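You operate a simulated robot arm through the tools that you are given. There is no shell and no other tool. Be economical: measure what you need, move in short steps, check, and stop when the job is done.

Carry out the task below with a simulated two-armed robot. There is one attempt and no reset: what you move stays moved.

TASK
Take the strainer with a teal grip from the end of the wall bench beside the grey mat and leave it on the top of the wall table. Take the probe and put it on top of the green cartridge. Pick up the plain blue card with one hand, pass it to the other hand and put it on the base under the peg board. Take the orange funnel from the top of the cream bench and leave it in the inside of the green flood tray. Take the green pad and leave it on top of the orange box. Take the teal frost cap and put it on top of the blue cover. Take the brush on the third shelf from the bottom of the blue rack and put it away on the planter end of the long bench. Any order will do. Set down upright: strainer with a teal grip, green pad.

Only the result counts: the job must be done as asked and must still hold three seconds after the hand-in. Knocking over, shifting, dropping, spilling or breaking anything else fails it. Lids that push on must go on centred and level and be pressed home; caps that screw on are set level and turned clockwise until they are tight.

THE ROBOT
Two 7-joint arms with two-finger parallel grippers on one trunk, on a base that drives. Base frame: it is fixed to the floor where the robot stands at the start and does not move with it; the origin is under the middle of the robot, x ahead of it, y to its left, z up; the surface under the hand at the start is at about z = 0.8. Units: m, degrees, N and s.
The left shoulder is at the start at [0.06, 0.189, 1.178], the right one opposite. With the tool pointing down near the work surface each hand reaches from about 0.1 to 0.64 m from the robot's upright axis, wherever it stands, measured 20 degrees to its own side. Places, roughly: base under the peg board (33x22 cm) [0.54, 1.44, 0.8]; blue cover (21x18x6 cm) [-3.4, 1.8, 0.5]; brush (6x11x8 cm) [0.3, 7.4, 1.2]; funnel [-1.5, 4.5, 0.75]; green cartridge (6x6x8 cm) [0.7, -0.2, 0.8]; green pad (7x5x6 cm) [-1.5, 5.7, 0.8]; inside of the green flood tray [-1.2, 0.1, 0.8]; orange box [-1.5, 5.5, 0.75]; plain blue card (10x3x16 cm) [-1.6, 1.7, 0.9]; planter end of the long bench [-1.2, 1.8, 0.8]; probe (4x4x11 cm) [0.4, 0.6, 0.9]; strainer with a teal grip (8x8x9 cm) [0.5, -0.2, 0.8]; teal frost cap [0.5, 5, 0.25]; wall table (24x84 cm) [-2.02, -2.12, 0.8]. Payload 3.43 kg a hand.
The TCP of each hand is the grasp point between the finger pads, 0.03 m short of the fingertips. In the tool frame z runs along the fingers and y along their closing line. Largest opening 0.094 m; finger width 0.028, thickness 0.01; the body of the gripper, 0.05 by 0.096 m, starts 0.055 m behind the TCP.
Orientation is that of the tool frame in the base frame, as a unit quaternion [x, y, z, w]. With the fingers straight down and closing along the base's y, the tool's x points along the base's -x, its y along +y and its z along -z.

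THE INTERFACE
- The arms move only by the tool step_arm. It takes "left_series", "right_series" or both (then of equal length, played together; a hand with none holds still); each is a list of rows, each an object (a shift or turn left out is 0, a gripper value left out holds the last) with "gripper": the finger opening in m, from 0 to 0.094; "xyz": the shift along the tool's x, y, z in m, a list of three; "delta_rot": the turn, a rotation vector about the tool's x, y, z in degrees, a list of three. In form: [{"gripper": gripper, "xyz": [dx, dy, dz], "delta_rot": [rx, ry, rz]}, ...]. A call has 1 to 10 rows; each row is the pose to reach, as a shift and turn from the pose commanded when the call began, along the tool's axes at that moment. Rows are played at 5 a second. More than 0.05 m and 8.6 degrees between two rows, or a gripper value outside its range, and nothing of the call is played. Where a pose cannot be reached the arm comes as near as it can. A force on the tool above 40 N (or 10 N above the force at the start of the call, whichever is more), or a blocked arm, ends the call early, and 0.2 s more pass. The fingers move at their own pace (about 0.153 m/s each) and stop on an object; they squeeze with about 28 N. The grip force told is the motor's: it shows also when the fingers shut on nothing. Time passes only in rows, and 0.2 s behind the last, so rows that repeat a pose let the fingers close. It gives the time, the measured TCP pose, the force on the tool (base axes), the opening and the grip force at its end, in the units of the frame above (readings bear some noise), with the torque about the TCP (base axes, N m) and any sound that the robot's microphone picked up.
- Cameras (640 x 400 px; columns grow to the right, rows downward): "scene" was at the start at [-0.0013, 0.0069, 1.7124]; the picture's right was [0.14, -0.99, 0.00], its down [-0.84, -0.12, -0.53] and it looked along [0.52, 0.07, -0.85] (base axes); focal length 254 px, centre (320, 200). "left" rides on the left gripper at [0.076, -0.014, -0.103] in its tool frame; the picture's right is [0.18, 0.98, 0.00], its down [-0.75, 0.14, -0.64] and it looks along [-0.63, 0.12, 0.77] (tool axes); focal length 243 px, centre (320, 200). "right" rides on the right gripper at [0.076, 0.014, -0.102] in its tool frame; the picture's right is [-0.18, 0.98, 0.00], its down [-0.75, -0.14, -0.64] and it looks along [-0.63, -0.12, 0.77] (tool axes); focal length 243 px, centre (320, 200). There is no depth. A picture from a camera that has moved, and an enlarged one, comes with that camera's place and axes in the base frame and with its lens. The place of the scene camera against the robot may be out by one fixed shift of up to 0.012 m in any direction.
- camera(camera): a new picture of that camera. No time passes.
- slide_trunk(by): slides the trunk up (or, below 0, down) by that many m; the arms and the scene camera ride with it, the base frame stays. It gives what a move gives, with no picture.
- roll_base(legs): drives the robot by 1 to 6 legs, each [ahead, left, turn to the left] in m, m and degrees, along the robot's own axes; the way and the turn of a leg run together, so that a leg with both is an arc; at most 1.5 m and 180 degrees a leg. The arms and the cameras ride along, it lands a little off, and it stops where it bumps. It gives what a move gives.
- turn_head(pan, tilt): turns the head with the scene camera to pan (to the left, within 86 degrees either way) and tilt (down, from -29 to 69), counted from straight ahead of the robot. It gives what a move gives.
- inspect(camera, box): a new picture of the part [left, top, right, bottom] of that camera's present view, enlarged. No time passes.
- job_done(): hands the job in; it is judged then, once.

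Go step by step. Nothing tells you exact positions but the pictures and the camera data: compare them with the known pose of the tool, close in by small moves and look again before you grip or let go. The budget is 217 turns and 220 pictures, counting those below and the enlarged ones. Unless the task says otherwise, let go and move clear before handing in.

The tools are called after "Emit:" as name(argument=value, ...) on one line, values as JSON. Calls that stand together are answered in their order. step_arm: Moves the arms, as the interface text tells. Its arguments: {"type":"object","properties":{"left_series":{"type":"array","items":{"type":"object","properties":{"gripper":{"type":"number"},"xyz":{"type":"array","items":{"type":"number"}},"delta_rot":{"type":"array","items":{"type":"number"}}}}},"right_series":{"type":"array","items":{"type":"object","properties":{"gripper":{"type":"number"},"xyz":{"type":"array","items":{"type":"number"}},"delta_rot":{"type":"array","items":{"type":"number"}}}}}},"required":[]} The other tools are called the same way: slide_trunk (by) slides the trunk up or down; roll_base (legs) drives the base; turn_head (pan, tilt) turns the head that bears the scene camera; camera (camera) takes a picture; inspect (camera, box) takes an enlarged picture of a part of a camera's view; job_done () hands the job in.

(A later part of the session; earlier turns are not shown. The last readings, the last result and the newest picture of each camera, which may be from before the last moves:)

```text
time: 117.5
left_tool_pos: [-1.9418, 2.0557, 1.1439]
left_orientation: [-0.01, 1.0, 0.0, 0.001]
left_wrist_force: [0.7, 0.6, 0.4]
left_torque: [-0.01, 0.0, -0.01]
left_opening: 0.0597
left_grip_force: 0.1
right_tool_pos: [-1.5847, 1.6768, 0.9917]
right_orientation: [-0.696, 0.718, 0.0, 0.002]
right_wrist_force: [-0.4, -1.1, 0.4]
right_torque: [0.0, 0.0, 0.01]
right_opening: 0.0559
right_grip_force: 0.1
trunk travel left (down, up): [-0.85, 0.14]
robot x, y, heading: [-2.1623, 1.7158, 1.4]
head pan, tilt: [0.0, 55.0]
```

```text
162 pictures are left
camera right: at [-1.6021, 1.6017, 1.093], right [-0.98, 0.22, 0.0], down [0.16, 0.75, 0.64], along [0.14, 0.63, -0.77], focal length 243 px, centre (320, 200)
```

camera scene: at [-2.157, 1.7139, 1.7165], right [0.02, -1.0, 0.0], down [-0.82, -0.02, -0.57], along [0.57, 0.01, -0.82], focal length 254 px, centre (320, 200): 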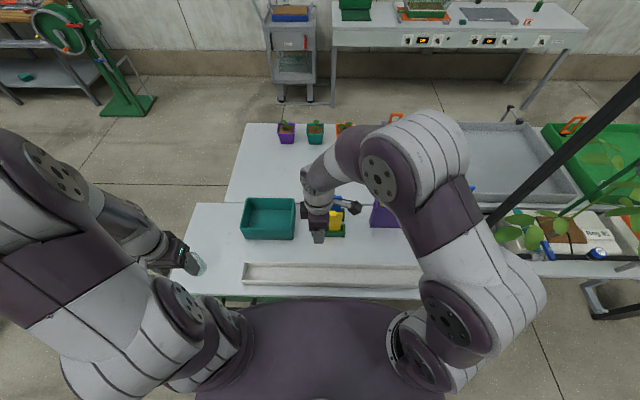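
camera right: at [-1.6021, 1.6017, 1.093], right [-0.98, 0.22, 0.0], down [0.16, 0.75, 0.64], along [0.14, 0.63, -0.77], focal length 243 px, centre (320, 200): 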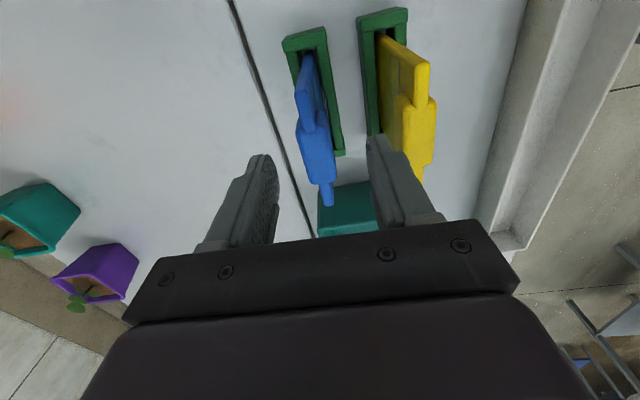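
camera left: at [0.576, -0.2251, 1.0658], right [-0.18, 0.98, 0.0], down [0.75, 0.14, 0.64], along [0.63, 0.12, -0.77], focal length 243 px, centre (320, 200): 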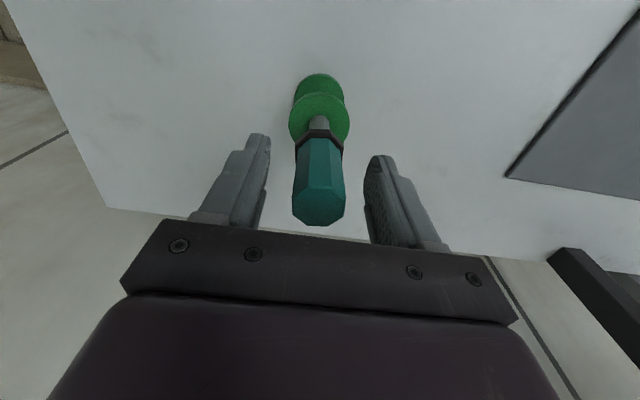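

Centred. I narrow the fingers to 0.036, descend 4.5 cm and close.

Emit:
step_arm(right_series=[{"gripper": 0.036}, {"xyz": [0, 0, 0.015], "gripper": 0.036}, {"xyz": [0, 0, 0.03]}, {"xyz": [0, 0, 0.045]}, {"xyz": [0, 0, 0.045]}])

Emit:
camera(camera="right")

```text
time: 118.7
left_tool_pos: [-1.9405, 2.0563, 1.1424]
left_orientation: [-0.009, 1.0, 0.001, 0.001]
left_wrist_force: [-0.7, 0.6, -1.2]
left_torque: [0.02, 0.02, 0.01]
left_opening: 0.06
left_grip_force: 0.1
right_tool_pos: [-1.5852, 1.6786, 0.9452]
right_orientation: [-0.696, 0.718, 0.001, -0.001]
right_wrist_force: [0.6, -0.6, -0.7]
right_torque: [0.01, -0.02, 0.01]
right_opening: 0.036
right_grip_force: 0.1
trunk travel left (down, up): [-0.85, 0.14]
robot x, y, heading: [-2.1584, 1.7165, 1.2]
head pan, tilt: [0.0, 55.0]
```

```text
161 pictures are left
camera right: at [-1.6021, 1.6033, 1.0471], right [-0.98, 0.21, 0.0], down [0.16, 0.75, 0.64], along [0.14, 0.63, -0.77], focal length 243 px, centre (320, 200)
```

right: 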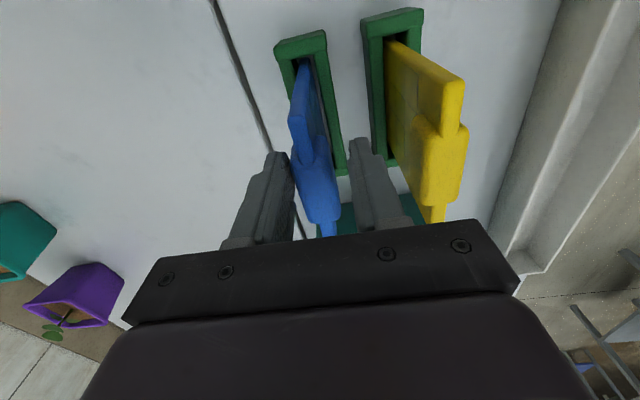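

Straddled properly. I close and lift slowly.

Emit:
step_arm(right_series=[{"gripper": 0.0}, {"gripper": 0.0}, {"gripper": 0.0}, {"xyz": [0, 0, -0.01]}, {"xyz": [0, 0, -0.03]}, {"xyz": [0, 0, -0.055]}, {"xyz": [0, 0, -0.085]}, {"xyz": [0, 0, -0.115]}, {"xyz": [0, 0, -0.145]}, {"xyz": [0, 0, -0.175]}])

Emit:
camera(camera="right")

```text
time: 120.9
left_tool_pos: [-1.9418, 2.0548, 1.142]
left_orientation: [-0.009, 1.0, 0.001, 0.0]
left_wrist_force: [-0.1, 0.4, 0.2]
left_torque: [0.0, -0.03, 0.03]
left_opening: 0.0601
left_grip_force: 0.1
right_tool_pos: [-1.6007, 1.6744, 1.1125]
right_orientation: [-0.696, 0.718, -0.001, 0.002]
right_wrist_force: [0.1, 0.2, -0.6]
right_torque: [-0.04, -0.01, 0.01]
right_opening: 0.023
right_grip_force: 27.9
right hand out of reach, approached as far as the arm can: row 9, 10
trunk travel left (down, up): [-0.85, 0.14]
robot x, y, heading: [-2.1588, 1.7162, 1.3]
head pan, tilt: [0.0, 55.0]
```

```text
160 pictures are left
camera right: at [-1.6187, 1.5988, 1.2152], right [-0.98, 0.22, 0.0], down [0.16, 0.75, 0.64], along [0.14, 0.63, -0.77], focal length 243 px, centre (320, 200)
```

right: 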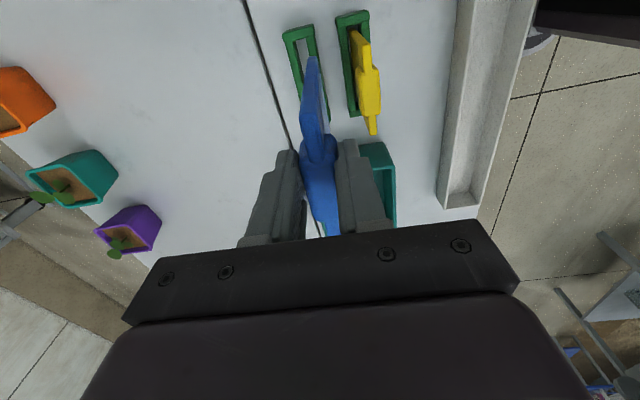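

The card is held, but its bottom is only just above the yellow card. I raise the trunk 0.12 m before backing off.

Emit:
slide_trunk(by=0.12)

Emit:
roll_base(legs=[[-0.4, 0, 0]])

Emit:
camera(camera="scene")

Emit:
camera(camera="right")

```text
time: 122.4
left_tool_pos: [-1.9415, 2.0556, 1.2635]
left_orientation: [-0.01, 1.0, -0.001, 0.001]
left_wrist_force: [-0.2, 0.0, -0.7]
left_torque: [0.0, 0.0, 0.02]
left_opening: 0.0601
left_grip_force: 0.0
right_tool_pos: [-1.5992, 1.675, 1.2329]
right_orientation: [-0.696, 0.718, -0.001, 0.002]
right_wrist_force: [1.1, -0.1, -1.1]
right_torque: [0.01, -0.03, 0.01]
right_opening: 0.0229
right_grip_force: 27.9
trunk travel left (down, up): [-0.97, 0.02]
robot x, y, heading: [-2.1607, 1.7168, 1.3]
head pan, tilt: [0.0, 55.0]
```

```text
time: 124.8
left_tool_pos: [-2.3384, 2.0488, 1.2624]
left_orientation: [-0.011, 1.0, 0.0, 0.0]
left_wrist_force: [-0.4, -0.2, 0.8]
left_torque: [-0.02, 0.04, 0.01]
left_opening: 0.06
left_grip_force: 0.0
right_tool_pos: [-1.9956, 1.666, 1.2324]
right_orientation: [-0.697, 0.717, 0.0, 0.002]
right_wrist_force: [-1.2, -0.1, -0.1]
right_torque: [-0.01, -0.02, 0.0]
right_opening: 0.0233
right_grip_force: 28.4
trunk travel left (down, up): [-0.97, 0.02]
robot x, y, heading: [-2.5577, 1.7091, 1.5]
head pan, tilt: [0.0, 55.0]
```

```text
159 pictures are left
camera scene: at [-2.5538, 1.7057, 1.8364], right [0.02, -1.0, 0.0], down [-0.82, -0.02, -0.57], along [0.57, 0.01, -0.82], focal length 254 px, centre (320, 200)
```

scene: 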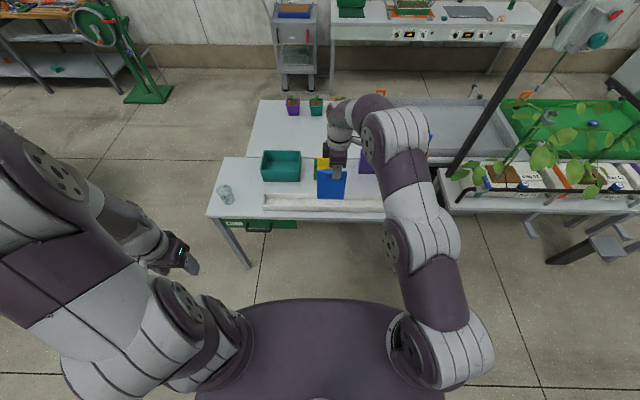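

```text
158 pictures are left
camera right: at [-2.0141, 1.5911, 1.3336], right [-0.98, 0.21, 0.0], down [0.16, 0.75, 0.64], along [0.14, 0.63, -0.77], focal length 243 px, centre (320, 200)
```

right: 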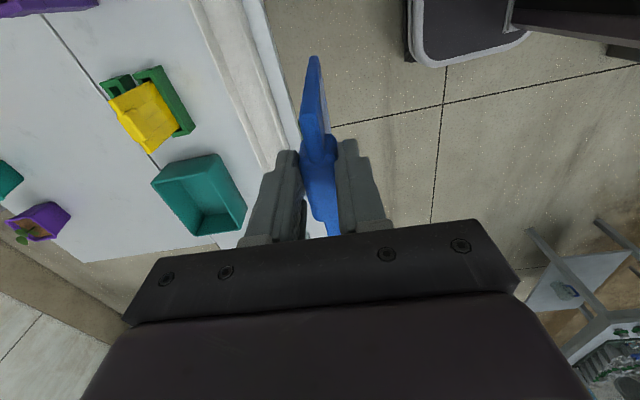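

Handover next: I retract the card a bit and turn the left hand so it will point to the right with fingers closing fore-aft. First the yaw of 90° while moving ahead.

Emit:
step_arm(left_series=[{"xyz": [-0.02, 0, 0], "delta_rot": [0, 0, -8.5], "gripper": 0.06}, {"xyz": [-0.04, 0, 0], "delta_rot": [0, 0, -17]}, {"xyz": [-0.06, 0, 0], "delta_rot": [0, 0, -25.5]}, {"xyz": [-0.08, 0, 0], "delta_rot": [0, 0, -34]}, {"xyz": [-0.1, 0, 0], "delta_rot": [0, 0, -42.5]}, {"xyz": [-0.12, 0, 0], "delta_rot": [0, 0, -51]}, {"xyz": [-0.14, 0, 0], "delta_rot": [0, 0, -59.5]}, {"xyz": [-0.16, 0, 0], "delta_rot": [0, 0, -68]}, {"xyz": [-0.18, 0, 0], "delta_rot": [0, 0, -76.5]}, {"xyz": [-0.2, 0, 0], "delta_rot": [0, 0, -85]}], right_series=[{"xyz": [0, 0.015, 0]}, {"xyz": [0, 0.03, 0]}, {"xyz": [0, 0.045, 0]}, {"xyz": [0, 0.06, 0]}, {"xyz": [0, 0.075, 0]}, {"xyz": [0, 0.09, 0]}, {"xyz": [0, 0.105, 0]}, {"xyz": [0, 0.12, 0]}, {"xyz": [0, 0.135, 0]}, {"xyz": [0, 0.15, 0]}])

Emit:
step_arm(left_series=[{"delta_rot": [0, 8.5, 0]}, {"delta_rot": [0, 17, 0]}, {"delta_rot": [0, 25.5, 0]}, {"delta_rot": [0, 34, 0]}, {"delta_rot": [0, 42.5, 0]}, {"delta_rot": [0, 51, 0]}, {"delta_rot": [0, 59.5, 0]}, {"delta_rot": [0, 68, 0]}, {"delta_rot": [0, 76.5, 0]}, {"delta_rot": [0, 85, 0]}])

Emit:
camera(camera="scene")

Emit:
camera(camera="left")

```text
time: 127.0
left_tool_pos: [-2.1401, 2.0512, 1.2626]
left_orientation: [-0.684, 0.73, -0.001, 0.001]
left_wrist_force: [-0.1, -0.3, 0.9]
left_torque: [0.01, -0.01, -0.02]
left_opening: 0.0598
left_grip_force: 0.0
right_tool_pos: [-2.1467, 1.6712, 1.2318]
right_orientation: [-0.696, 0.718, -0.001, 0.002]
right_wrist_force: [-0.3, 0.4, -0.4]
right_torque: [0.01, -0.01, 0.0]
right_opening: 0.0232
right_grip_force: 27.8
trunk travel left (down, up): [-0.97, 0.02]
robot x, y, heading: [-2.5616, 1.7054, 1.3]
head pan, tilt: [0.0, 55.0]
```

```text
time: 129.2
left_tool_pos: [-2.3973, 1.8668, 1.1343]
left_orientation: [-0.522, 0.552, -0.45, -0.47]
left_wrist_force: [-0.3, -0.1, -0.2]
left_torque: [0.03, 0.0, 0.04]
left_opening: 0.0603
left_grip_force: 0.0
left hand out of reach, approached as far as the arm can: row 3, 4, 5, 6, 7, 8, 9, 10
right_tool_pos: [-2.1479, 1.6711, 1.2322]
right_orientation: [-0.696, 0.718, -0.001, 0.0]
right_wrist_force: [0.9, 0.0, 0.1]
right_torque: [-0.04, 0.0, -0.01]
right_opening: 0.0231
right_grip_force: 28.3
trunk travel left (down, up): [-0.97, 0.02]
robot x, y, heading: [-2.5611, 1.7068, 1.3]
head pan, tilt: [0.0, 55.0]
```

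```text
157 pictures are left
camera scene: at [-2.558, 1.7068, 1.8365], right [0.02, -1.0, 0.0], down [-0.82, -0.02, -0.57], along [0.57, 0.01, -0.82], focal length 254 px, centre (320, 200)
```

scene: 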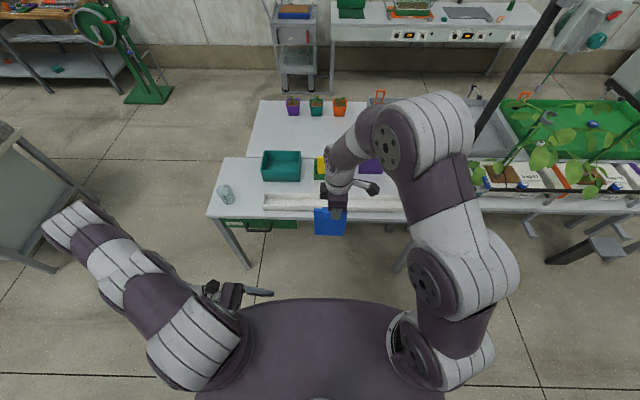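

```text
156 pictures are left
camera left: at [-2.3797, 1.9558, 1.225], right [-0.98, 0.02, 0.18], down [-0.1, 0.76, -0.65], along [-0.15, -0.65, -0.74], focal length 243 px, centre (320, 200)
```

left: 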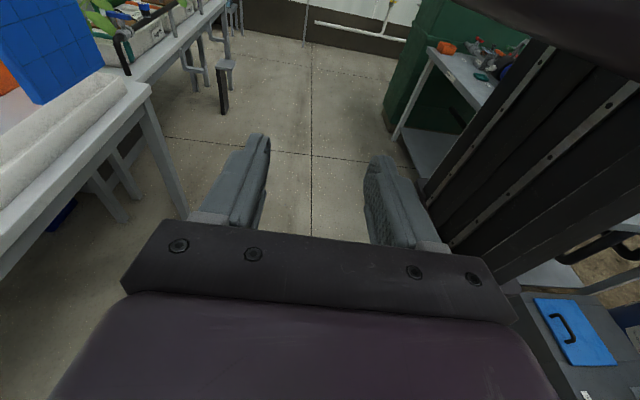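

The left hand points right but slid nearer the body because the pose was out of reach. I level it and move it ahead in line with the card, still to its left.

Emit:
step_arm(left_series=[{"xyz": [0.002, -0.035, 0.004], "delta_rot": [0, 2, 0]}, {"xyz": [0.005, -0.07, 0.009], "delta_rot": [0, 5, 0]}, {"xyz": [0.008, -0.105, 0.013], "delta_rot": [0, 8, 0]}, {"xyz": [0.011, -0.14, 0.018], "delta_rot": [0, 8, 0]}, {"xyz": [0.014, -0.175, 0.022], "delta_rot": [0, 8, 0]}, {"xyz": [0.016, -0.21, 0.027], "delta_rot": [0, 8, 0]}])

Emit:
camera(camera="left")

Emit:
camera(camera="scene")

```text
time: 130.1
left_tool_pos: [-2.4134, 1.8279, 1.1317]
left_orientation: [-0.495, 0.518, -0.482, -0.504]
left_wrist_force: [1.0, -0.4, 0.0]
left_torque: [0.0, 0.08, -0.1]
left_opening: 0.06
left_grip_force: 0.0
left hand out of reach, approached as far as the arm can: row 1, 2, 3, 4
right_tool_pos: [-2.1486, 1.6702, 1.2312]
right_orientation: [-0.695, 0.719, 0.0, 0.001]
right_wrist_force: [-0.2, 0.1, -0.2]
right_torque: [0.0, 0.02, 0.0]
right_opening: 0.0228
right_grip_force: 27.8
trunk travel left (down, up): [-0.97, 0.02]
robot x, y, heading: [-2.5593, 1.7066, 1.3]
head pan, tilt: [0.0, 55.0]
stopped in row 4 (left hand): the force on the tool passed its limit at 58 N (the readings are from after the stop); the commanded pose is now the measured one
```

```text
155 pictures are left
camera left: at [-2.3948, 1.9273, 1.2113], right [-0.98, 0.04, 0.18], down [-0.11, 0.67, -0.74], along [-0.15, -0.74, -0.65], focal length 243 px, centre (320, 200)
```

left: 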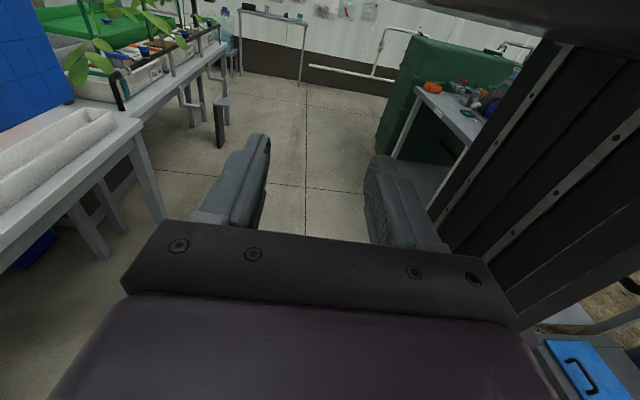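

```text
154 pictures are left
camera scene: at [-2.5559, 1.7059, 1.8364], right [0.02, -1.0, 0.0], down [-0.82, -0.02, -0.57], along [0.57, 0.01, -0.82], focal length 254 px, centre (320, 200)
```

scene: 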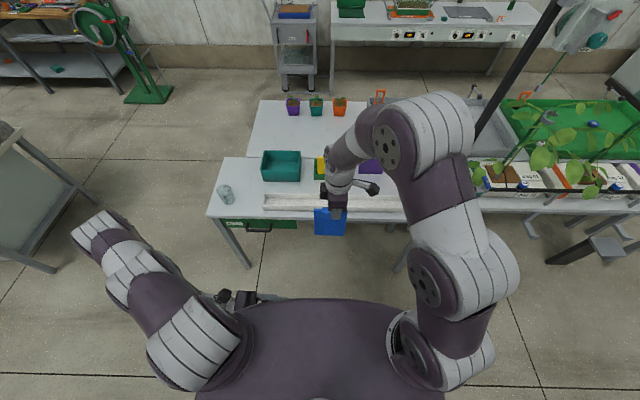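

The left hand touched the body; that pose is awkward. Better: turn the card fore-aft with the right hand and take its near edge with the left hand pointing forward. First I undo the left tilt while moving outward.

Emit:
step_arm(left_series=[{"xyz": [0.0, -0.02, -0.02], "delta_rot": [0, -8.5, 0]}, {"xyz": [0.01, -0.04, -0.04], "delta_rot": [0, -17, 0]}, {"xyz": [0.02, -0.06, -0.06], "delta_rot": [0, -25.5, 0]}, {"xyz": [0.03, -0.08, -0.08], "delta_rot": [0, -34, 0]}, {"xyz": [0.04, -0.1, -0.1], "delta_rot": [0, -42.5, 0]}, {"xyz": [0.06, -0.12, -0.12], "delta_rot": [0, -51, 0]}, {"xyz": [0.08, -0.14, -0.14], "delta_rot": [0, -59.5, 0]}, {"xyz": [0.1, -0.15, -0.16], "delta_rot": [0, -68, 0]}, {"xyz": [0.11, -0.16, -0.17], "delta_rot": [0, -76.5, 0]}, {"xyz": [0.12, -0.16, -0.18], "delta_rot": [0, -85, 0]}])

Emit:
camera(camera="scene")

```text
time: 132.3
left_tool_pos: [-2.2448, 1.9946, 1.2578]
left_orientation: [-0.69, 0.723, -0.02, -0.019]
left_wrist_force: [-0.3, -1.5, 0.1]
left_torque: [-0.02, -0.03, -0.02]
left_opening: 0.06
left_grip_force: 0.0
right_tool_pos: [-2.1481, 1.6694, 1.2326]
right_orientation: [-0.696, 0.718, -0.001, 0.002]
right_wrist_force: [0.1, 0.6, -1.3]
right_torque: [0.03, 0.04, 0.01]
right_opening: 0.0232
right_grip_force: 28.3
trunk travel left (down, up): [-0.97, 0.02]
robot x, y, heading: [-2.5585, 1.7086, 1.4]
head pan, tilt: [0.0, 55.0]
```

```text
153 pictures are left
camera scene: at [-2.5571, 1.7044, 1.8364], right [0.02, -1.0, 0.0], down [-0.82, -0.02, -0.57], along [0.57, 0.01, -0.82], focal length 254 px, centre (320, 200)
```

scene: 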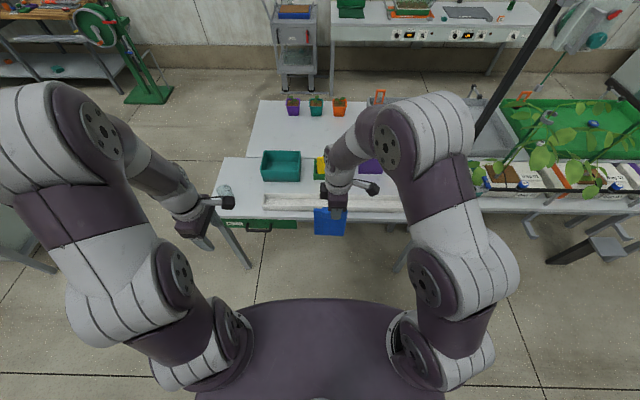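

Now I yaw both hands back so they close sideways (the card turns edge-on to the robot).

Emit:
step_arm(left_series=[{"delta_rot": [0, 0, 8.5]}, {"delta_rot": [0, 0, 17]}, {"delta_rot": [0, 0, 25.5]}, {"delta_rot": [0, 0, 34]}, {"delta_rot": [0, 0, 42.5]}, {"delta_rot": [0, 0, 51]}, {"delta_rot": [0, 0, 59.5]}, {"delta_rot": [0, 0, 68]}, {"delta_rot": [0, 0, 76.5]}, {"delta_rot": [0, 0, 85]}], right_series=[{"delta_rot": [0, 0, 8.5]}, {"delta_rot": [0, 0, 17]}, {"delta_rot": [0, 0, 25.5]}, {"delta_rot": [0, 0, 34]}, {"delta_rot": [0, 0, 42.5]}, {"delta_rot": [0, 0, 51]}, {"delta_rot": [0, 0, 59.5]}, {"delta_rot": [0, 0, 68]}, {"delta_rot": [0, 0, 76.5]}, {"delta_rot": [0, 0, 85]}])

Emit:
step_arm(left_series=[{"delta_rot": [0, -8.5, 0]}, {"delta_rot": [0, -17, 0]}, {"delta_rot": [0, -25.5, 0]}, {"delta_rot": [0, -34, 0]}, {"delta_rot": [0, -42.5, 0]}, {"delta_rot": [0, -51, 0]}, {"delta_rot": [0, -59.5, 0]}, {"delta_rot": [0, -68, 0]}, {"delta_rot": [0, -76.5, 0]}, {"delta_rot": [0, -85, 0]}])

Emit:
camera(camera="scene")

Emit:
camera(camera="left")

```text
time: 134.5
left_tool_pos: [-2.2465, 1.9971, 1.2558]
left_orientation: [-0.02, 0.999, -0.029, -0.001]
left_wrist_force: [-0.2, -0.1, 0.4]
left_torque: [-0.02, 0.04, 0.0]
left_opening: 0.0599
left_grip_force: 0.0
right_tool_pos: [-2.1483, 1.6705, 1.2324]
right_orientation: [-0.027, 1.0, 0.001, 0.002]
right_wrist_force: [-0.3, -0.3, -1.4]
right_torque: [0.02, 0.01, 0.0]
right_opening: 0.0229
right_grip_force: 28.1
trunk travel left (down, up): [-0.97, 0.02]
robot x, y, heading: [-2.5591, 1.7093, 1.2]
head pan, tilt: [0.0, 55.0]
```

```text
time: 136.7
left_tool_pos: [-2.2374, 2.0025, 1.2592]
left_orientation: [-0.037, 0.877, -0.017, 0.479]
left_wrist_force: [0.1, 0.7, 0.3]
left_torque: [-0.03, 0.0, 0.02]
left_opening: 0.06
left_grip_force: 0.0
left hand out of reach, approached as far as the arm can: row 7, 8, 9, 10
right_tool_pos: [-2.148, 1.6701, 1.2306]
right_orientation: [-0.027, 1.0, 0.0, 0.002]
right_wrist_force: [0.0, -0.1, -0.3]
right_torque: [0.01, 0.0, -0.03]
right_opening: 0.0231
right_grip_force: 27.9
trunk travel left (down, up): [-0.97, 0.02]
robot x, y, heading: [-2.5587, 1.7107, 1.2]
head pan, tilt: [0.0, 55.0]
```

```text
152 pictures are left
camera scene: at [-2.556, 1.706, 1.8364], right [0.02, -1.0, 0.0], down [-0.82, -0.02, -0.57], along [0.57, 0.01, -0.82], focal length 254 px, centre (320, 200)
```

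scene: 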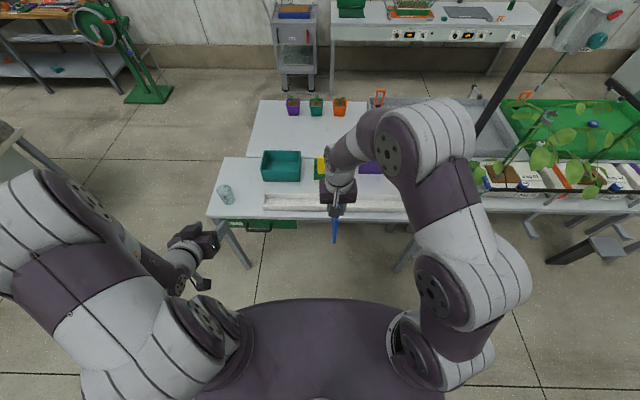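

```text
151 pictures are left
camera left: at [-2.3638, 1.9813, 1.2511], right [-0.15, 0.96, -0.22], down [-0.14, 0.2, 0.97], along [0.98, 0.17, 0.11], focal length 243 px, centre (320, 200)
```

left: 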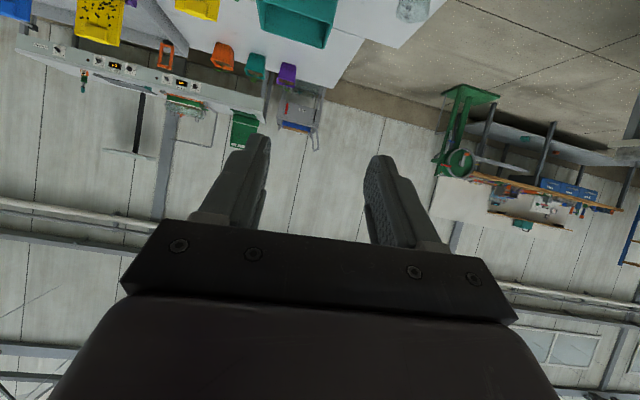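

The left hand now points forward and about 33° down, which suits taking the card's near edge. I move it over behind the card.

Emit:
step_arm(left_series=[{"xyz": [0.011, -0.04, 0.003]}, {"xyz": [0.022, -0.08, 0.006]}, {"xyz": [0.033, -0.12, 0.009]}, {"xyz": [0.044, -0.16, 0.012]}, {"xyz": [0.055, -0.2, 0.015]}, {"xyz": [0.066, -0.24, 0.018]}])

Emit:
camera(camera="left")

Emit:
camera(camera="scene")

```text
time: 138.1
left_tool_pos: [-2.201, 1.9263, 1.2509]
left_orientation: [-0.04, 0.879, -0.036, 0.474]
left_wrist_force: [0.0, -0.6, -0.7]
left_torque: [0.02, -0.02, -0.01]
left_opening: 0.0599
left_grip_force: 0.0
left hand out of reach, approached as far as the arm can: row 1, 2, 3, 4, 5, 6
right_tool_pos: [-2.147, 1.6715, 1.2304]
right_orientation: [-0.028, 1.0, 0.001, 0.002]
right_wrist_force: [0.3, 0.4, -0.2]
right_torque: [-0.03, 0.0, -0.02]
right_opening: 0.023
right_grip_force: 28.2
trunk travel left (down, up): [-0.97, 0.02]
robot x, y, heading: [-2.5615, 1.7101, 1.2]
head pan, tilt: [0.0, 55.0]
```

```text
150 pictures are left
camera left: at [-2.3287, 1.906, 1.2457], right [-0.14, 0.96, -0.25], down [-0.13, 0.24, 0.96], along [0.98, 0.17, 0.09], focal length 243 px, centre (320, 200)
```

left: 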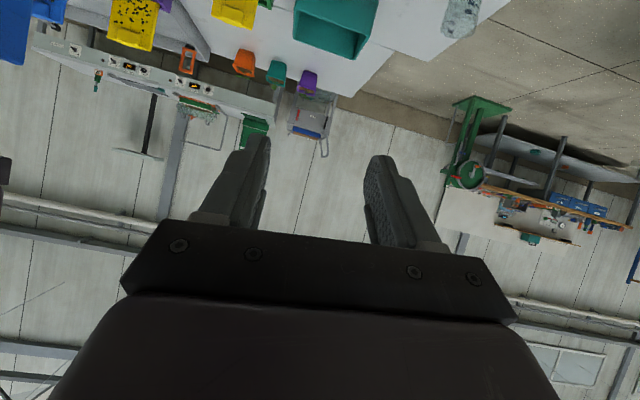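

```text
149 pictures are left
camera scene: at [-2.5559, 1.7059, 1.8364], right [0.02, -1.0, 0.0], down [-0.82, -0.02, -0.57], along [0.57, 0.01, -0.82], focal length 254 px, centre (320, 200)
```

scene: 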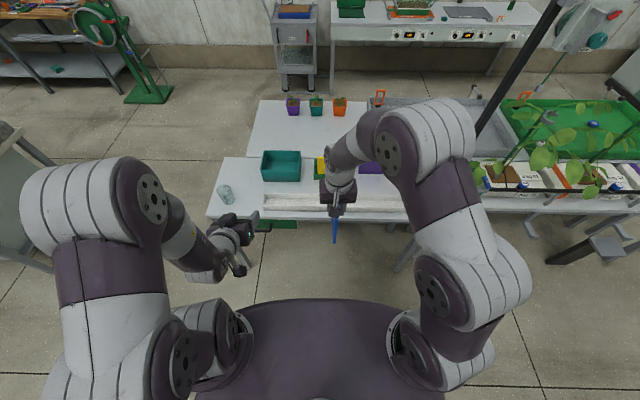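

The commanded tilt is beyond the wrist's limit. I reduce the tilt by 30° so the pose becomes reachable.

Emit:
step_arm(left_series=[{"delta_rot": [0, 8, 0]}, {"delta_rot": [0, 16, 0]}, {"delta_rot": [0, 24, 0]}, {"delta_rot": [0, 32, 0]}, {"delta_rot": [0, 36, 0]}, {"delta_rot": [0, 36, 0]}])

```text
time: 139.5
left_tool_pos: [-2.2111, 1.9259, 1.2501]
left_orientation: [-0.03, 0.982, -0.028, 0.184]
left_wrist_force: [0.3, 0.2, -0.4]
left_torque: [-0.03, -0.03, 0.0]
left_opening: 0.0602
left_grip_force: 0.2
left hand out of reach, approached as far as the arm can: row 1
right_tool_pos: [-2.1474, 1.6712, 1.232]
right_orientation: [-0.028, 1.0, 0.002, 0.002]
right_wrist_force: [0.8, 0.5, -1.1]
right_torque: [-0.04, 0.0, 0.0]
right_opening: 0.0227
right_grip_force: 28.0
trunk travel left (down, up): [-0.97, 0.02]
robot x, y, heading: [-2.5589, 1.7091, 1.0]
head pan, tilt: [0.0, 55.0]
```

The commanded pose follows the reached one, good. I move across behind the card with the tilt growing to about 50°.

Emit:
step_arm(left_series=[{"xyz": [0.007, -0.04, 0.005], "delta_rot": [0, -4, 0]}, {"xyz": [0.014, -0.08, 0.01], "delta_rot": [0, -8, 0]}, {"xyz": [0.021, -0.12, 0.015], "delta_rot": [0, -12, 0]}, {"xyz": [0.028, -0.16, 0.02], "delta_rot": [0, -16, 0]}, {"xyz": [0.035, -0.2, 0.025], "delta_rot": [0, -20, 0]}, {"xyz": [0.0455, -0.2445, 0.032], "delta_rot": [0, -26, 0]}, {"xyz": [0.0455, -0.2545, 0.032], "delta_rot": [0, -28, 0]}])

Emit:
camera(camera="left")

Emit:
camera(camera="scene")

```text
time: 141.1
left_tool_pos: [-2.2293, 1.9165, 1.2245]
left_orientation: [-0.034, 0.91, -0.04, 0.412]
left_wrist_force: [-1.0, -0.2, 0.1]
left_torque: [0.0, -0.03, 0.06]
left_opening: 0.0603
left_grip_force: 0.0
left hand out of reach, approached as far as the arm can: row 1, 2, 3, 4, 5, 6, 7
right_tool_pos: [-2.148, 1.6713, 1.2317]
right_orientation: [-0.028, 1.0, 0.001, 0.002]
right_wrist_force: [0.5, -0.2, -0.8]
right_torque: [-0.03, 0.04, -0.02]
right_opening: 0.0228
right_grip_force: 28.0
trunk travel left (down, up): [-0.97, 0.02]
robot x, y, heading: [-2.5568, 1.7087, 1.1]
head pan, tilt: [0.0, 55.0]
```

```text
148 pictures are left
camera left: at [-2.3562, 1.8991, 1.2379], right [-0.15, 0.96, -0.24], down [0.01, 0.24, 0.97], along [0.99, 0.14, -0.05], focal length 243 px, centre (320, 200)
```

left: 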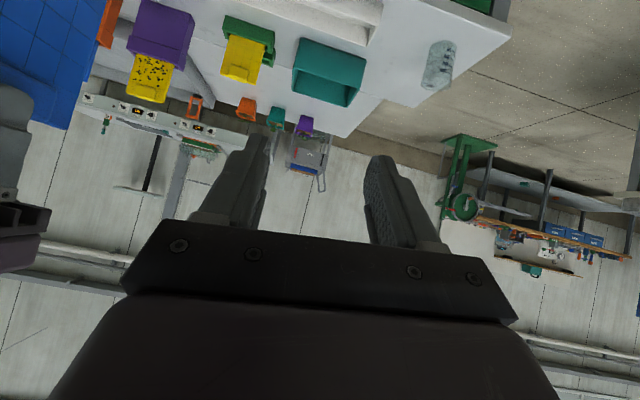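

```text
147 pictures are left
camera scene: at [-2.5564, 1.7058, 1.8364], right [0.02, -1.0, 0.0], down [-0.82, -0.02, -0.57], along [0.57, 0.01, -0.82], focal length 254 px, centre (320, 200)
```

scene: 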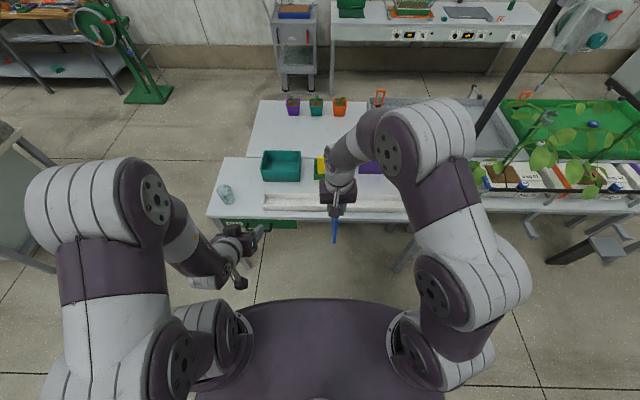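

The wrist can't slide right while pointing straight ahead. I yaw both the left tool and the card 40° clockwise, so the left arm can take it pointing forward-right.

Emit:
step_arm(left_series=[{"delta_rot": [6, 0.5, 5.3]}, {"delta_rot": [12, 1, 10.6]}, {"delta_rot": [18, 1.4, 15.8]}, {"delta_rot": [24, 1.9, 21.1]}, {"delta_rot": [30, 2.4, 26.4]}, {"delta_rot": [30, 2.4, 26.4]}], right_series=[{"delta_rot": [0, 0, 8]}, {"delta_rot": [0, 0, 16]}, {"delta_rot": [0, 0, 24]}, {"delta_rot": [0, 0, 32]}, {"delta_rot": [0, 0, 40]}, {"delta_rot": [0, 0, 40]}])

Emit:
step_arm(left_series=[{"xyz": [0, -0.02, 0]}, {"xyz": [0, -0.04, 0]}])

Emit:
camera(camera="left")

```text
time: 142.5
left_tool_pos: [-2.2237, 1.9103, 1.2249]
left_orientation: [0.278, 0.865, -0.158, 0.387]
left_wrist_force: [0.1, -0.5, 0.4]
left_torque: [-0.01, 0.02, 0.03]
left_opening: 0.0603
left_grip_force: 0.1
left hand out of reach, approached as far as the arm can: row 1
right_tool_pos: [-2.1481, 1.6713, 1.2329]
right_orientation: [0.316, 0.949, 0.002, 0.002]
right_wrist_force: [0.4, 0.1, -1.5]
right_torque: [0.03, 0.01, 0.0]
right_opening: 0.0231
right_grip_force: 28.4
trunk travel left (down, up): [-0.97, 0.02]
robot x, y, heading: [-2.5617, 1.7057, 1.1]
head pan, tilt: [0.0, 55.0]
```

```text
time: 143.1
left_tool_pos: [-2.2457, 1.8782, 1.2266]
left_orientation: [0.279, 0.864, -0.158, 0.387]
left_wrist_force: [0.2, -0.1, -0.6]
left_torque: [0.01, 0.0, -0.02]
left_opening: 0.0601
left_grip_force: 0.1
right_tool_pos: [-2.1484, 1.6709, 1.2319]
right_orientation: [0.315, 0.949, 0.001, 0.001]
right_wrist_force: [0.2, 0.1, -0.3]
right_torque: [0.02, 0.0, -0.01]
right_opening: 0.0231
right_grip_force: 28.0
trunk travel left (down, up): [-0.97, 0.02]
robot x, y, heading: [-2.5581, 1.706, 1.3]
head pan, tilt: [0.0, 55.0]
```

```text
146 pictures are left
camera left: at [-2.3569, 1.9438, 1.2375], right [0.49, 0.85, -0.2], down [0.12, 0.15, 0.98], along [0.86, -0.51, -0.03], focal length 243 px, centre (320, 200)
```

left: 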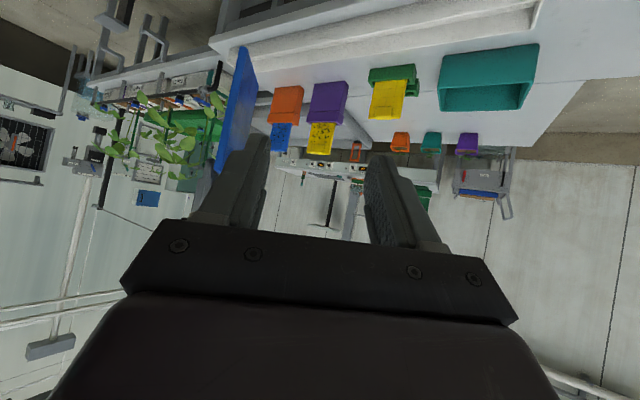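

Now it moves freely and the card plane is parallel to the left fingers. I bring the left hand to a pre-grasp point in line with the card.

Emit:
step_arm(left_series=[{"xyz": [-0.013, -0.025, 0.02]}, {"xyz": [-0.026, -0.05, 0.045]}, {"xyz": [-0.039, -0.075, 0.075]}, {"xyz": [-0.051, -0.101, 0.1]}, {"xyz": [-0.051, -0.101, 0.111]}])

Emit:
camera(camera="left")

Emit:
camera(camera="scene")

```text
time: 144.3
left_tool_pos: [-2.2157, 1.7231, 1.1992]
left_orientation: [0.279, 0.865, -0.158, 0.386]
left_wrist_force: [0.5, -0.8, 0.4]
left_torque: [0.03, 0.0, 0.0]
left_opening: 0.0601
left_grip_force: 0.0
right_tool_pos: [-2.1479, 1.6713, 1.2311]
right_orientation: [0.316, 0.949, 0.001, 0.001]
right_wrist_force: [0.1, -0.4, -1.1]
right_torque: [-0.02, 0.01, 0.01]
right_opening: 0.0229
right_grip_force: 27.8
trunk travel left (down, up): [-0.97, 0.02]
robot x, y, heading: [-2.5576, 1.7072, 1.1]
head pan, tilt: [0.0, 55.0]
```

```text
145 pictures are left
camera left: at [-2.3256, 1.789, 1.2098], right [0.49, 0.85, -0.2], down [0.13, 0.15, 0.98], along [0.86, -0.51, -0.03], focal length 243 px, centre (320, 200)
```

left: 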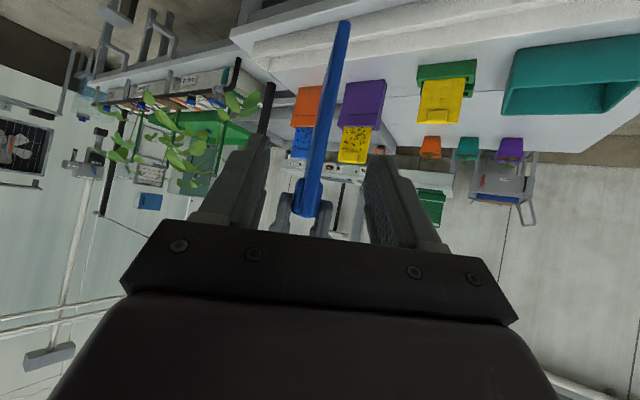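

```text
144 pictures are left
camera scene: at [-2.5558, 1.7053, 1.8364], right [0.02, -1.0, 0.0], down [-0.82, -0.02, -0.57], along [0.57, 0.01, -0.82], focal length 254 px, centre (320, 200)
```

scene: 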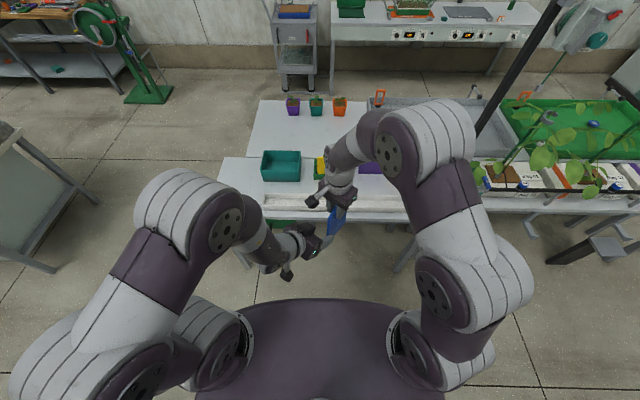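

The card lies between the left fingers. I advance 8.5 cm along the tool and check.

Emit:
step_arm(left_series=[{"xyz": [0, 0, 0.03]}, {"xyz": [0, 0, 0.06]}, {"xyz": [0, 0, 0.085]}, {"xyz": [0, 0, 0.085]}])

Emit:
camera(camera="left")

Emit:
camera(camera="right")

```text
time: 145.3
left_tool_pos: [-2.168, 1.6829, 1.1431]
left_orientation: [0.279, 0.865, -0.158, 0.386]
left_wrist_force: [-0.7, 0.5, -0.1]
left_torque: [-0.01, 0.01, 0.0]
left_opening: 0.0601
left_grip_force: 0.1
left hand out of reach, approached as far as the arm can: row 3
right_tool_pos: [-2.1496, 1.6708, 1.2323]
right_orientation: [0.316, 0.949, 0.001, 0.001]
right_wrist_force: [0.7, 0.1, -0.9]
right_torque: [-0.01, 0.0, -0.02]
right_opening: 0.023
right_grip_force: 27.6
trunk travel left (down, up): [-0.97, 0.02]
robot x, y, heading: [-2.5613, 1.7071, 1.3]
head pan, tilt: [0.0, 55.0]
```

```text
143 pictures are left
camera left: at [-2.2778, 1.7489, 1.1535], right [0.49, 0.85, -0.2], down [0.12, 0.15, 0.98], along [0.86, -0.51, -0.03], focal length 243 px, centre (320, 200)
```

left: 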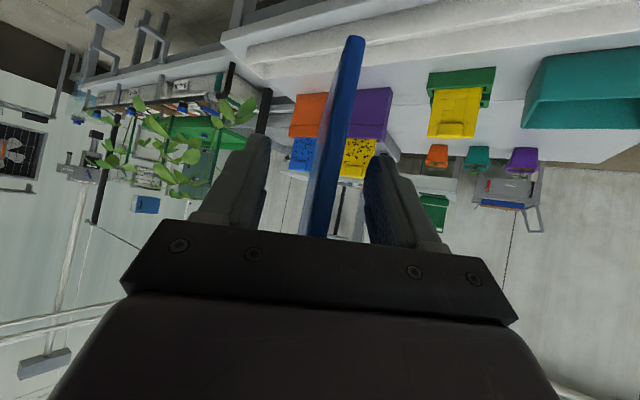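

```text
142 pictures are left
camera right: at [-2.2033, 1.7289, 1.3346], right [0.74, 0.68, 0.0], down [0.52, -0.56, 0.64], along [0.44, -0.47, -0.77], focal length 243 px, centre (320, 200)
```

right: 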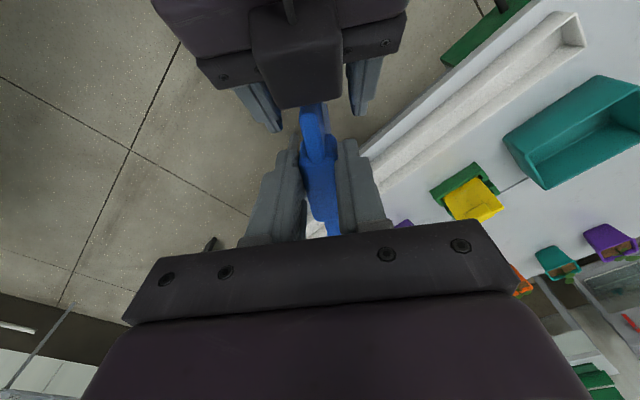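

The card is well between the left fingers. I close the left hand, then open the right one.

Emit:
step_arm(left_series=[{"gripper": 0.0}, {"gripper": 0.0}, {"gripper": 0.0}, {"gripper": 0.0}, {"gripper": 0.0}])

Emit:
camera(camera="left")

```text
time: 146.5
left_tool_pos: [-2.1674, 1.6826, 1.1426]
left_orientation: [0.279, 0.864, -0.159, 0.387]
left_wrist_force: [-1.6, -3.5, 0.7]
left_torque: [0.73, -0.54, 0.21]
left_opening: 0.0143
left_grip_force: 28.1
right_tool_pos: [-2.1485, 1.67, 1.2312]
right_orientation: [0.316, 0.949, 0.001, 0.001]
right_wrist_force: [2.4, 4.7, -1.5]
right_torque: [-0.31, 0.28, -0.29]
right_opening: 0.0231
right_grip_force: 28.1
trunk travel left (down, up): [-0.97, 0.02]
robot x, y, heading: [-2.5591, 1.7073, 1.2]
head pan, tilt: [0.0, 55.0]
```

```text
141 pictures are left
camera left: at [-2.2763, 1.7486, 1.1534], right [0.49, 0.85, -0.2], down [0.12, 0.15, 0.98], along [0.86, -0.51, -0.03], focal length 243 px, centre (320, 200)
```

left: 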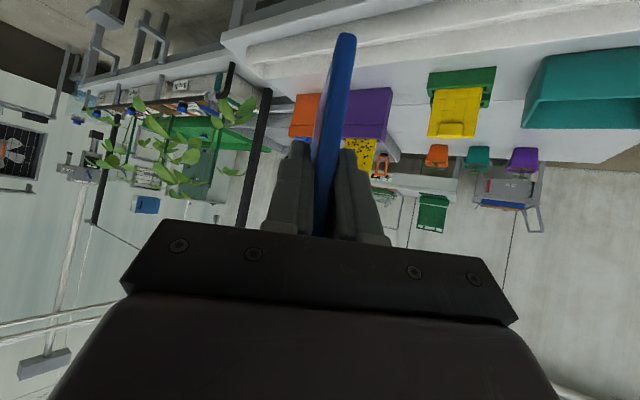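

Both hold it (card 1.4 cm thick). I open the right hand and raise it clear.

Emit:
step_arm(right_series=[{"gripper": 0.03}, {"gripper": 0.05}, {"gripper": 0.05}, {"xyz": [0, 0, -0.03]}, {"xyz": [0, 0, -0.06]}, {"xyz": [0, 0, -0.09]}])

Emit:
camera(camera="right")

Emit:
camera(camera="left")

```text
time: 147.9
left_tool_pos: [-2.1671, 1.6825, 1.1425]
left_orientation: [0.28, 0.865, -0.159, 0.386]
left_wrist_force: [0.6, 0.3, 1.0]
left_torque: [0.0, 0.02, -0.01]
left_opening: 0.0135
left_grip_force: 28.3
right_tool_pos: [-2.1483, 1.6708, 1.3221]
right_orientation: [0.315, 0.949, 0.001, 0.001]
right_wrist_force: [1.0, 0.8, 1.3]
right_torque: [0.03, 0.02, 0.02]
right_opening: 0.0501
right_grip_force: 0.1
trunk travel left (down, up): [-0.97, 0.02]
robot x, y, heading: [-2.5596, 1.706, 1.2]
head pan, tilt: [0.0, 55.0]
```

```text
140 pictures are left
camera right: at [-2.2021, 1.728, 1.4237], right [0.74, 0.68, 0.0], down [0.52, -0.56, 0.64], along [0.44, -0.47, -0.77], focal length 243 px, centre (320, 200)
```

right: 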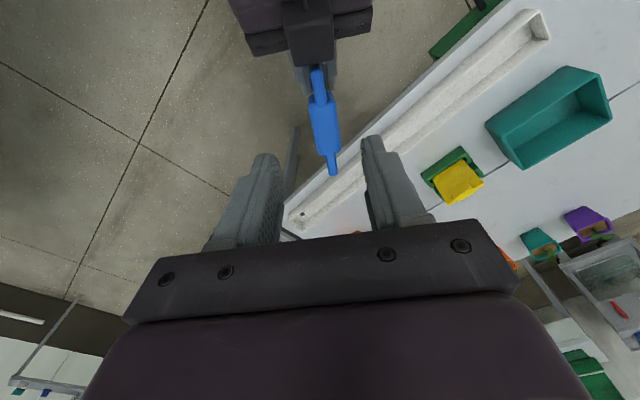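

```text
139 pictures are left
camera left: at [-2.2764, 1.7486, 1.1533], right [0.49, 0.85, -0.2], down [0.12, 0.15, 0.98], along [0.86, -0.51, -0.03], focal length 243 px, centre (320, 200)
```

left: 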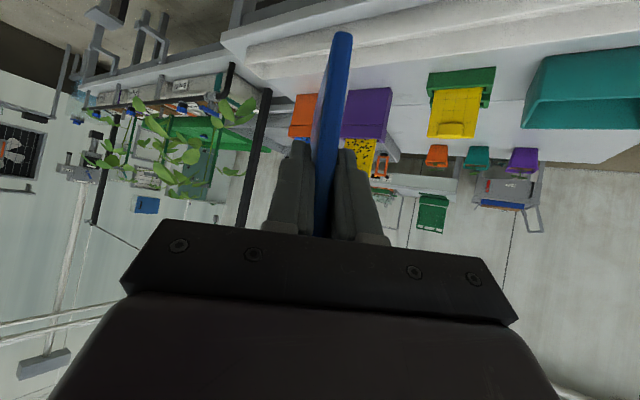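

The left hand has the card alone. I drive round the north end of the long bench (aisle y ≈ 2.9) to the east aisle in front of the peg board.

Emit:
roll_base(legs=[[0, 1.2, -1.2], [1.5, 0, 0], [0.5, 0, 0]])

Emit:
turn_head(pan=-45, tilt=30)

Emit:
camera(camera="scene")

```text
time: 163.6
left_tool_pos: [-0.1681, 2.9013, 1.1435]
left_orientation: [0.276, 0.866, -0.156, 0.387]
left_wrist_force: [-0.6, 0.1, -0.8]
left_torque: [0.0, 0.03, -0.05]
left_opening: 0.0136
left_grip_force: 28.3
right_tool_pos: [-0.1489, 2.8898, 1.3221]
right_orientation: [0.313, 0.95, 0.002, 0.002]
right_wrist_force: [0.6, -0.4, -0.4]
right_torque: [-0.03, 0.0, -0.01]
right_opening: 0.0502
right_grip_force: 0.1
trunk travel left (down, up): [-0.97, 0.02]
robot x, y, heading: [-0.5578, 2.9224, 1.5]
head pan, tilt: [0.0, 55.0]
```

```text
time: 164.7
left_tool_pos: [-0.1662, 2.9015, 1.1438]
left_orientation: [0.277, 0.865, -0.158, 0.387]
left_wrist_force: [0.4, -0.4, -0.1]
left_torque: [0.01, -0.02, 0.0]
left_opening: 0.0136
left_grip_force: 28.3
right_tool_pos: [-0.1484, 2.8902, 1.3219]
right_orientation: [0.312, 0.95, 0.002, 0.001]
right_wrist_force: [0.4, 0.6, -0.4]
right_torque: [0.0, 0.02, -0.03]
right_opening: 0.05
right_grip_force: 0.1
trunk travel left (down, up): [-0.97, 0.02]
robot x, y, heading: [-0.5581, 2.9208, 1.5]
head pan, tilt: [-45.0, 30.0]
```

```text
138 pictures are left
camera scene: at [-0.5632, 2.8584, 1.8724], right [-0.69, -0.73, 0.0], down [-0.36, 0.34, -0.87], along [0.63, -0.6, -0.5], focal length 254 px, centre (320, 200)
```

scene: 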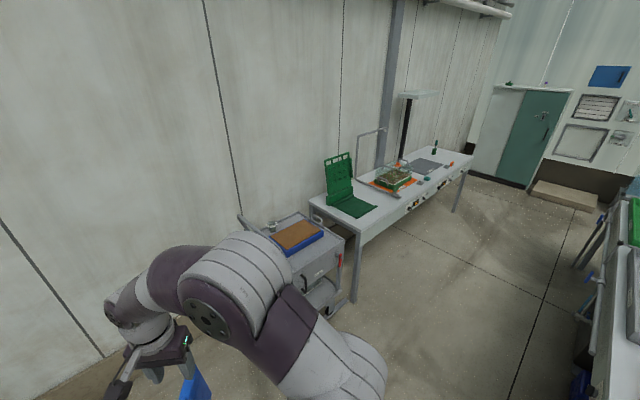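

The aisle is free. I strafe right to y ≈ 1.5 and look at the peg board base.

Emit:
roll_base(legs=[[0, -1.4, -1.5]])

Emit:
turn_head(pan=0, tilt=35)

Emit:
camera(camera="scene")

```text
time: 171.7
left_tool_pos: [-0.1475, 1.4951, 1.1416]
left_orientation: [0.287, 0.862, -0.162, 0.385]
left_wrist_force: [0.3, 0.3, 0.2]
left_torque: [-0.01, 0.01, 0.01]
left_opening: 0.0137
left_grip_force: 27.7
right_tool_pos: [-0.1298, 1.4829, 1.3207]
right_orientation: [0.324, 0.946, 0.0, 0.002]
right_wrist_force: [-0.1, 0.3, -0.7]
right_torque: [0.02, -0.01, 0.0]
right_opening: 0.0502
right_grip_force: 0.1
trunk travel left (down, up): [-0.97, 0.02]
robot x, y, heading: [-0.5405, 1.5256, 0.4]
head pan, tilt: [-45.0, 30.0]
```

```text
time: 172.8
left_tool_pos: [-0.1486, 1.4959, 1.1433]
left_orientation: [0.288, 0.862, -0.163, 0.384]
left_wrist_force: [-0.8, -0.2, -0.2]
left_torque: [0.0, 0.02, 0.01]
left_opening: 0.0136
left_grip_force: 28.0
right_tool_pos: [-0.1302, 1.484, 1.3218]
right_orientation: [0.324, 0.946, 0.001, 0.001]
right_wrist_force: [-1.4, -0.6, -0.4]
right_torque: [-0.02, 0.04, 0.01]
right_opening: 0.0499
right_grip_force: 0.0
trunk travel left (down, up): [-0.97, 0.02]
robot x, y, heading: [-0.5402, 1.5254, 0.2]
head pan, tilt: [0.0, 35.0]
```

```text
137 pictures are left
camera scene: at [-0.5208, 1.5256, 1.8647], right [0.0, -1.0, 0.0], down [-0.57, 0.0, -0.82], along [0.82, 0.0, -0.57], focal length 254 px, centre (320, 200)
```

scene: 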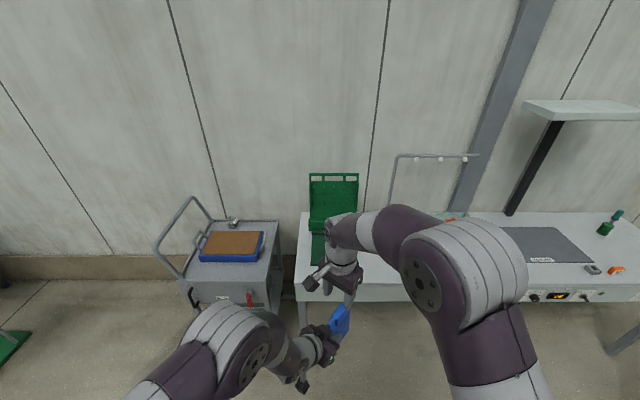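

I swing the right arm out of the way to the right.

Emit:
step_arm(right_series=[{"xyz": [-0.019, -0.036, 0], "delta_rot": [0, 0, -6]}, {"xyz": [-0.038, -0.072, 0], "delta_rot": [0, 0, -12]}, {"xyz": [-0.057, -0.108, 0], "delta_rot": [0, 0, -18]}, {"xyz": [-0.076, -0.144, 0], "delta_rot": [0, 0, -24]}, {"xyz": [-0.095, -0.18, 0], "delta_rot": [0, 0, -30]}, {"xyz": [-0.114, -0.216, 0], "delta_rot": [0, 0, -36]}, {"xyz": [-0.132, -0.252, 0], "delta_rot": [0, 0, -38]}])

Emit:
camera(camera="scene")

Emit:
inspect(camera="scene", box=[260, 160, 420, 290])

```text
time: 174.4
left_tool_pos: [-0.1474, 1.4937, 1.1437]
left_orientation: [0.288, 0.862, -0.161, 0.385]
left_wrist_force: [0.2, -0.3, -1.2]
left_torque: [-0.03, 0.02, -0.01]
left_opening: 0.0138
left_grip_force: 28.1
right_tool_pos: [-0.1793, 1.1999, 1.3211]
right_orientation: [-0.002, 1.0, 0.002, 0.003]
right_wrist_force: [0.4, -0.1, -0.2]
right_torque: [0.02, 0.01, -0.01]
right_opening: 0.0499
right_grip_force: 0.1
trunk travel left (down, up): [-0.97, 0.02]
robot x, y, heading: [-0.5381, 1.5337, 0.1]
head pan, tilt: [0.0, 35.0]
```

```text
136 pictures are left
camera scene: at [-0.521, 1.5233, 1.8647], right [0.0, -1.0, 0.0], down [-0.57, 0.0, -0.82], along [0.82, 0.0, -0.57], focal length 254 px, centre (320, 200)
```

scene: 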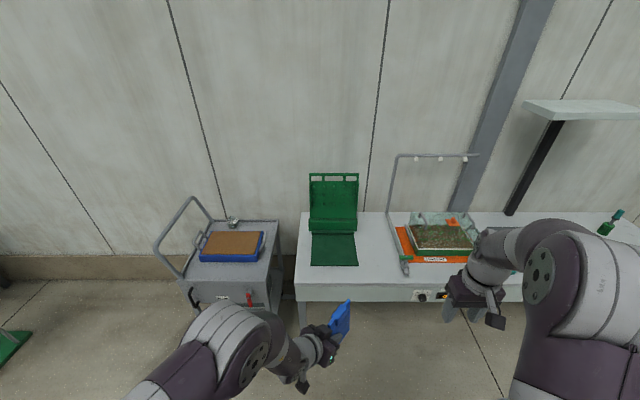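

```text
3.08 times, centred on (340, 225) of scene
camera zoom: at [-0.521, 1.5233, 1.8647], right [0.0, -1.0, 0.0], down [-0.57, 0.0, -0.82], along [0.82, 0.0, -0.57], focal length 783 px, centre (258, 123)
```

zoom: 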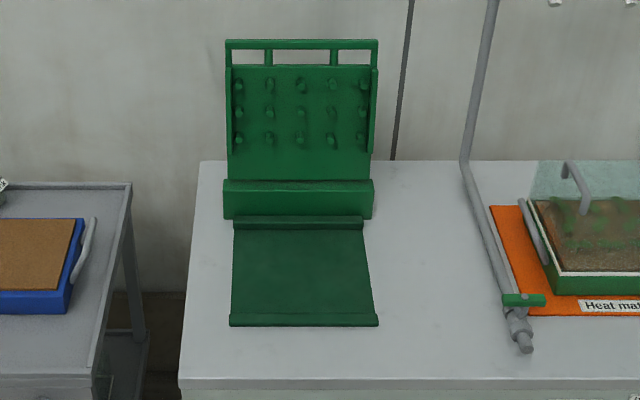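

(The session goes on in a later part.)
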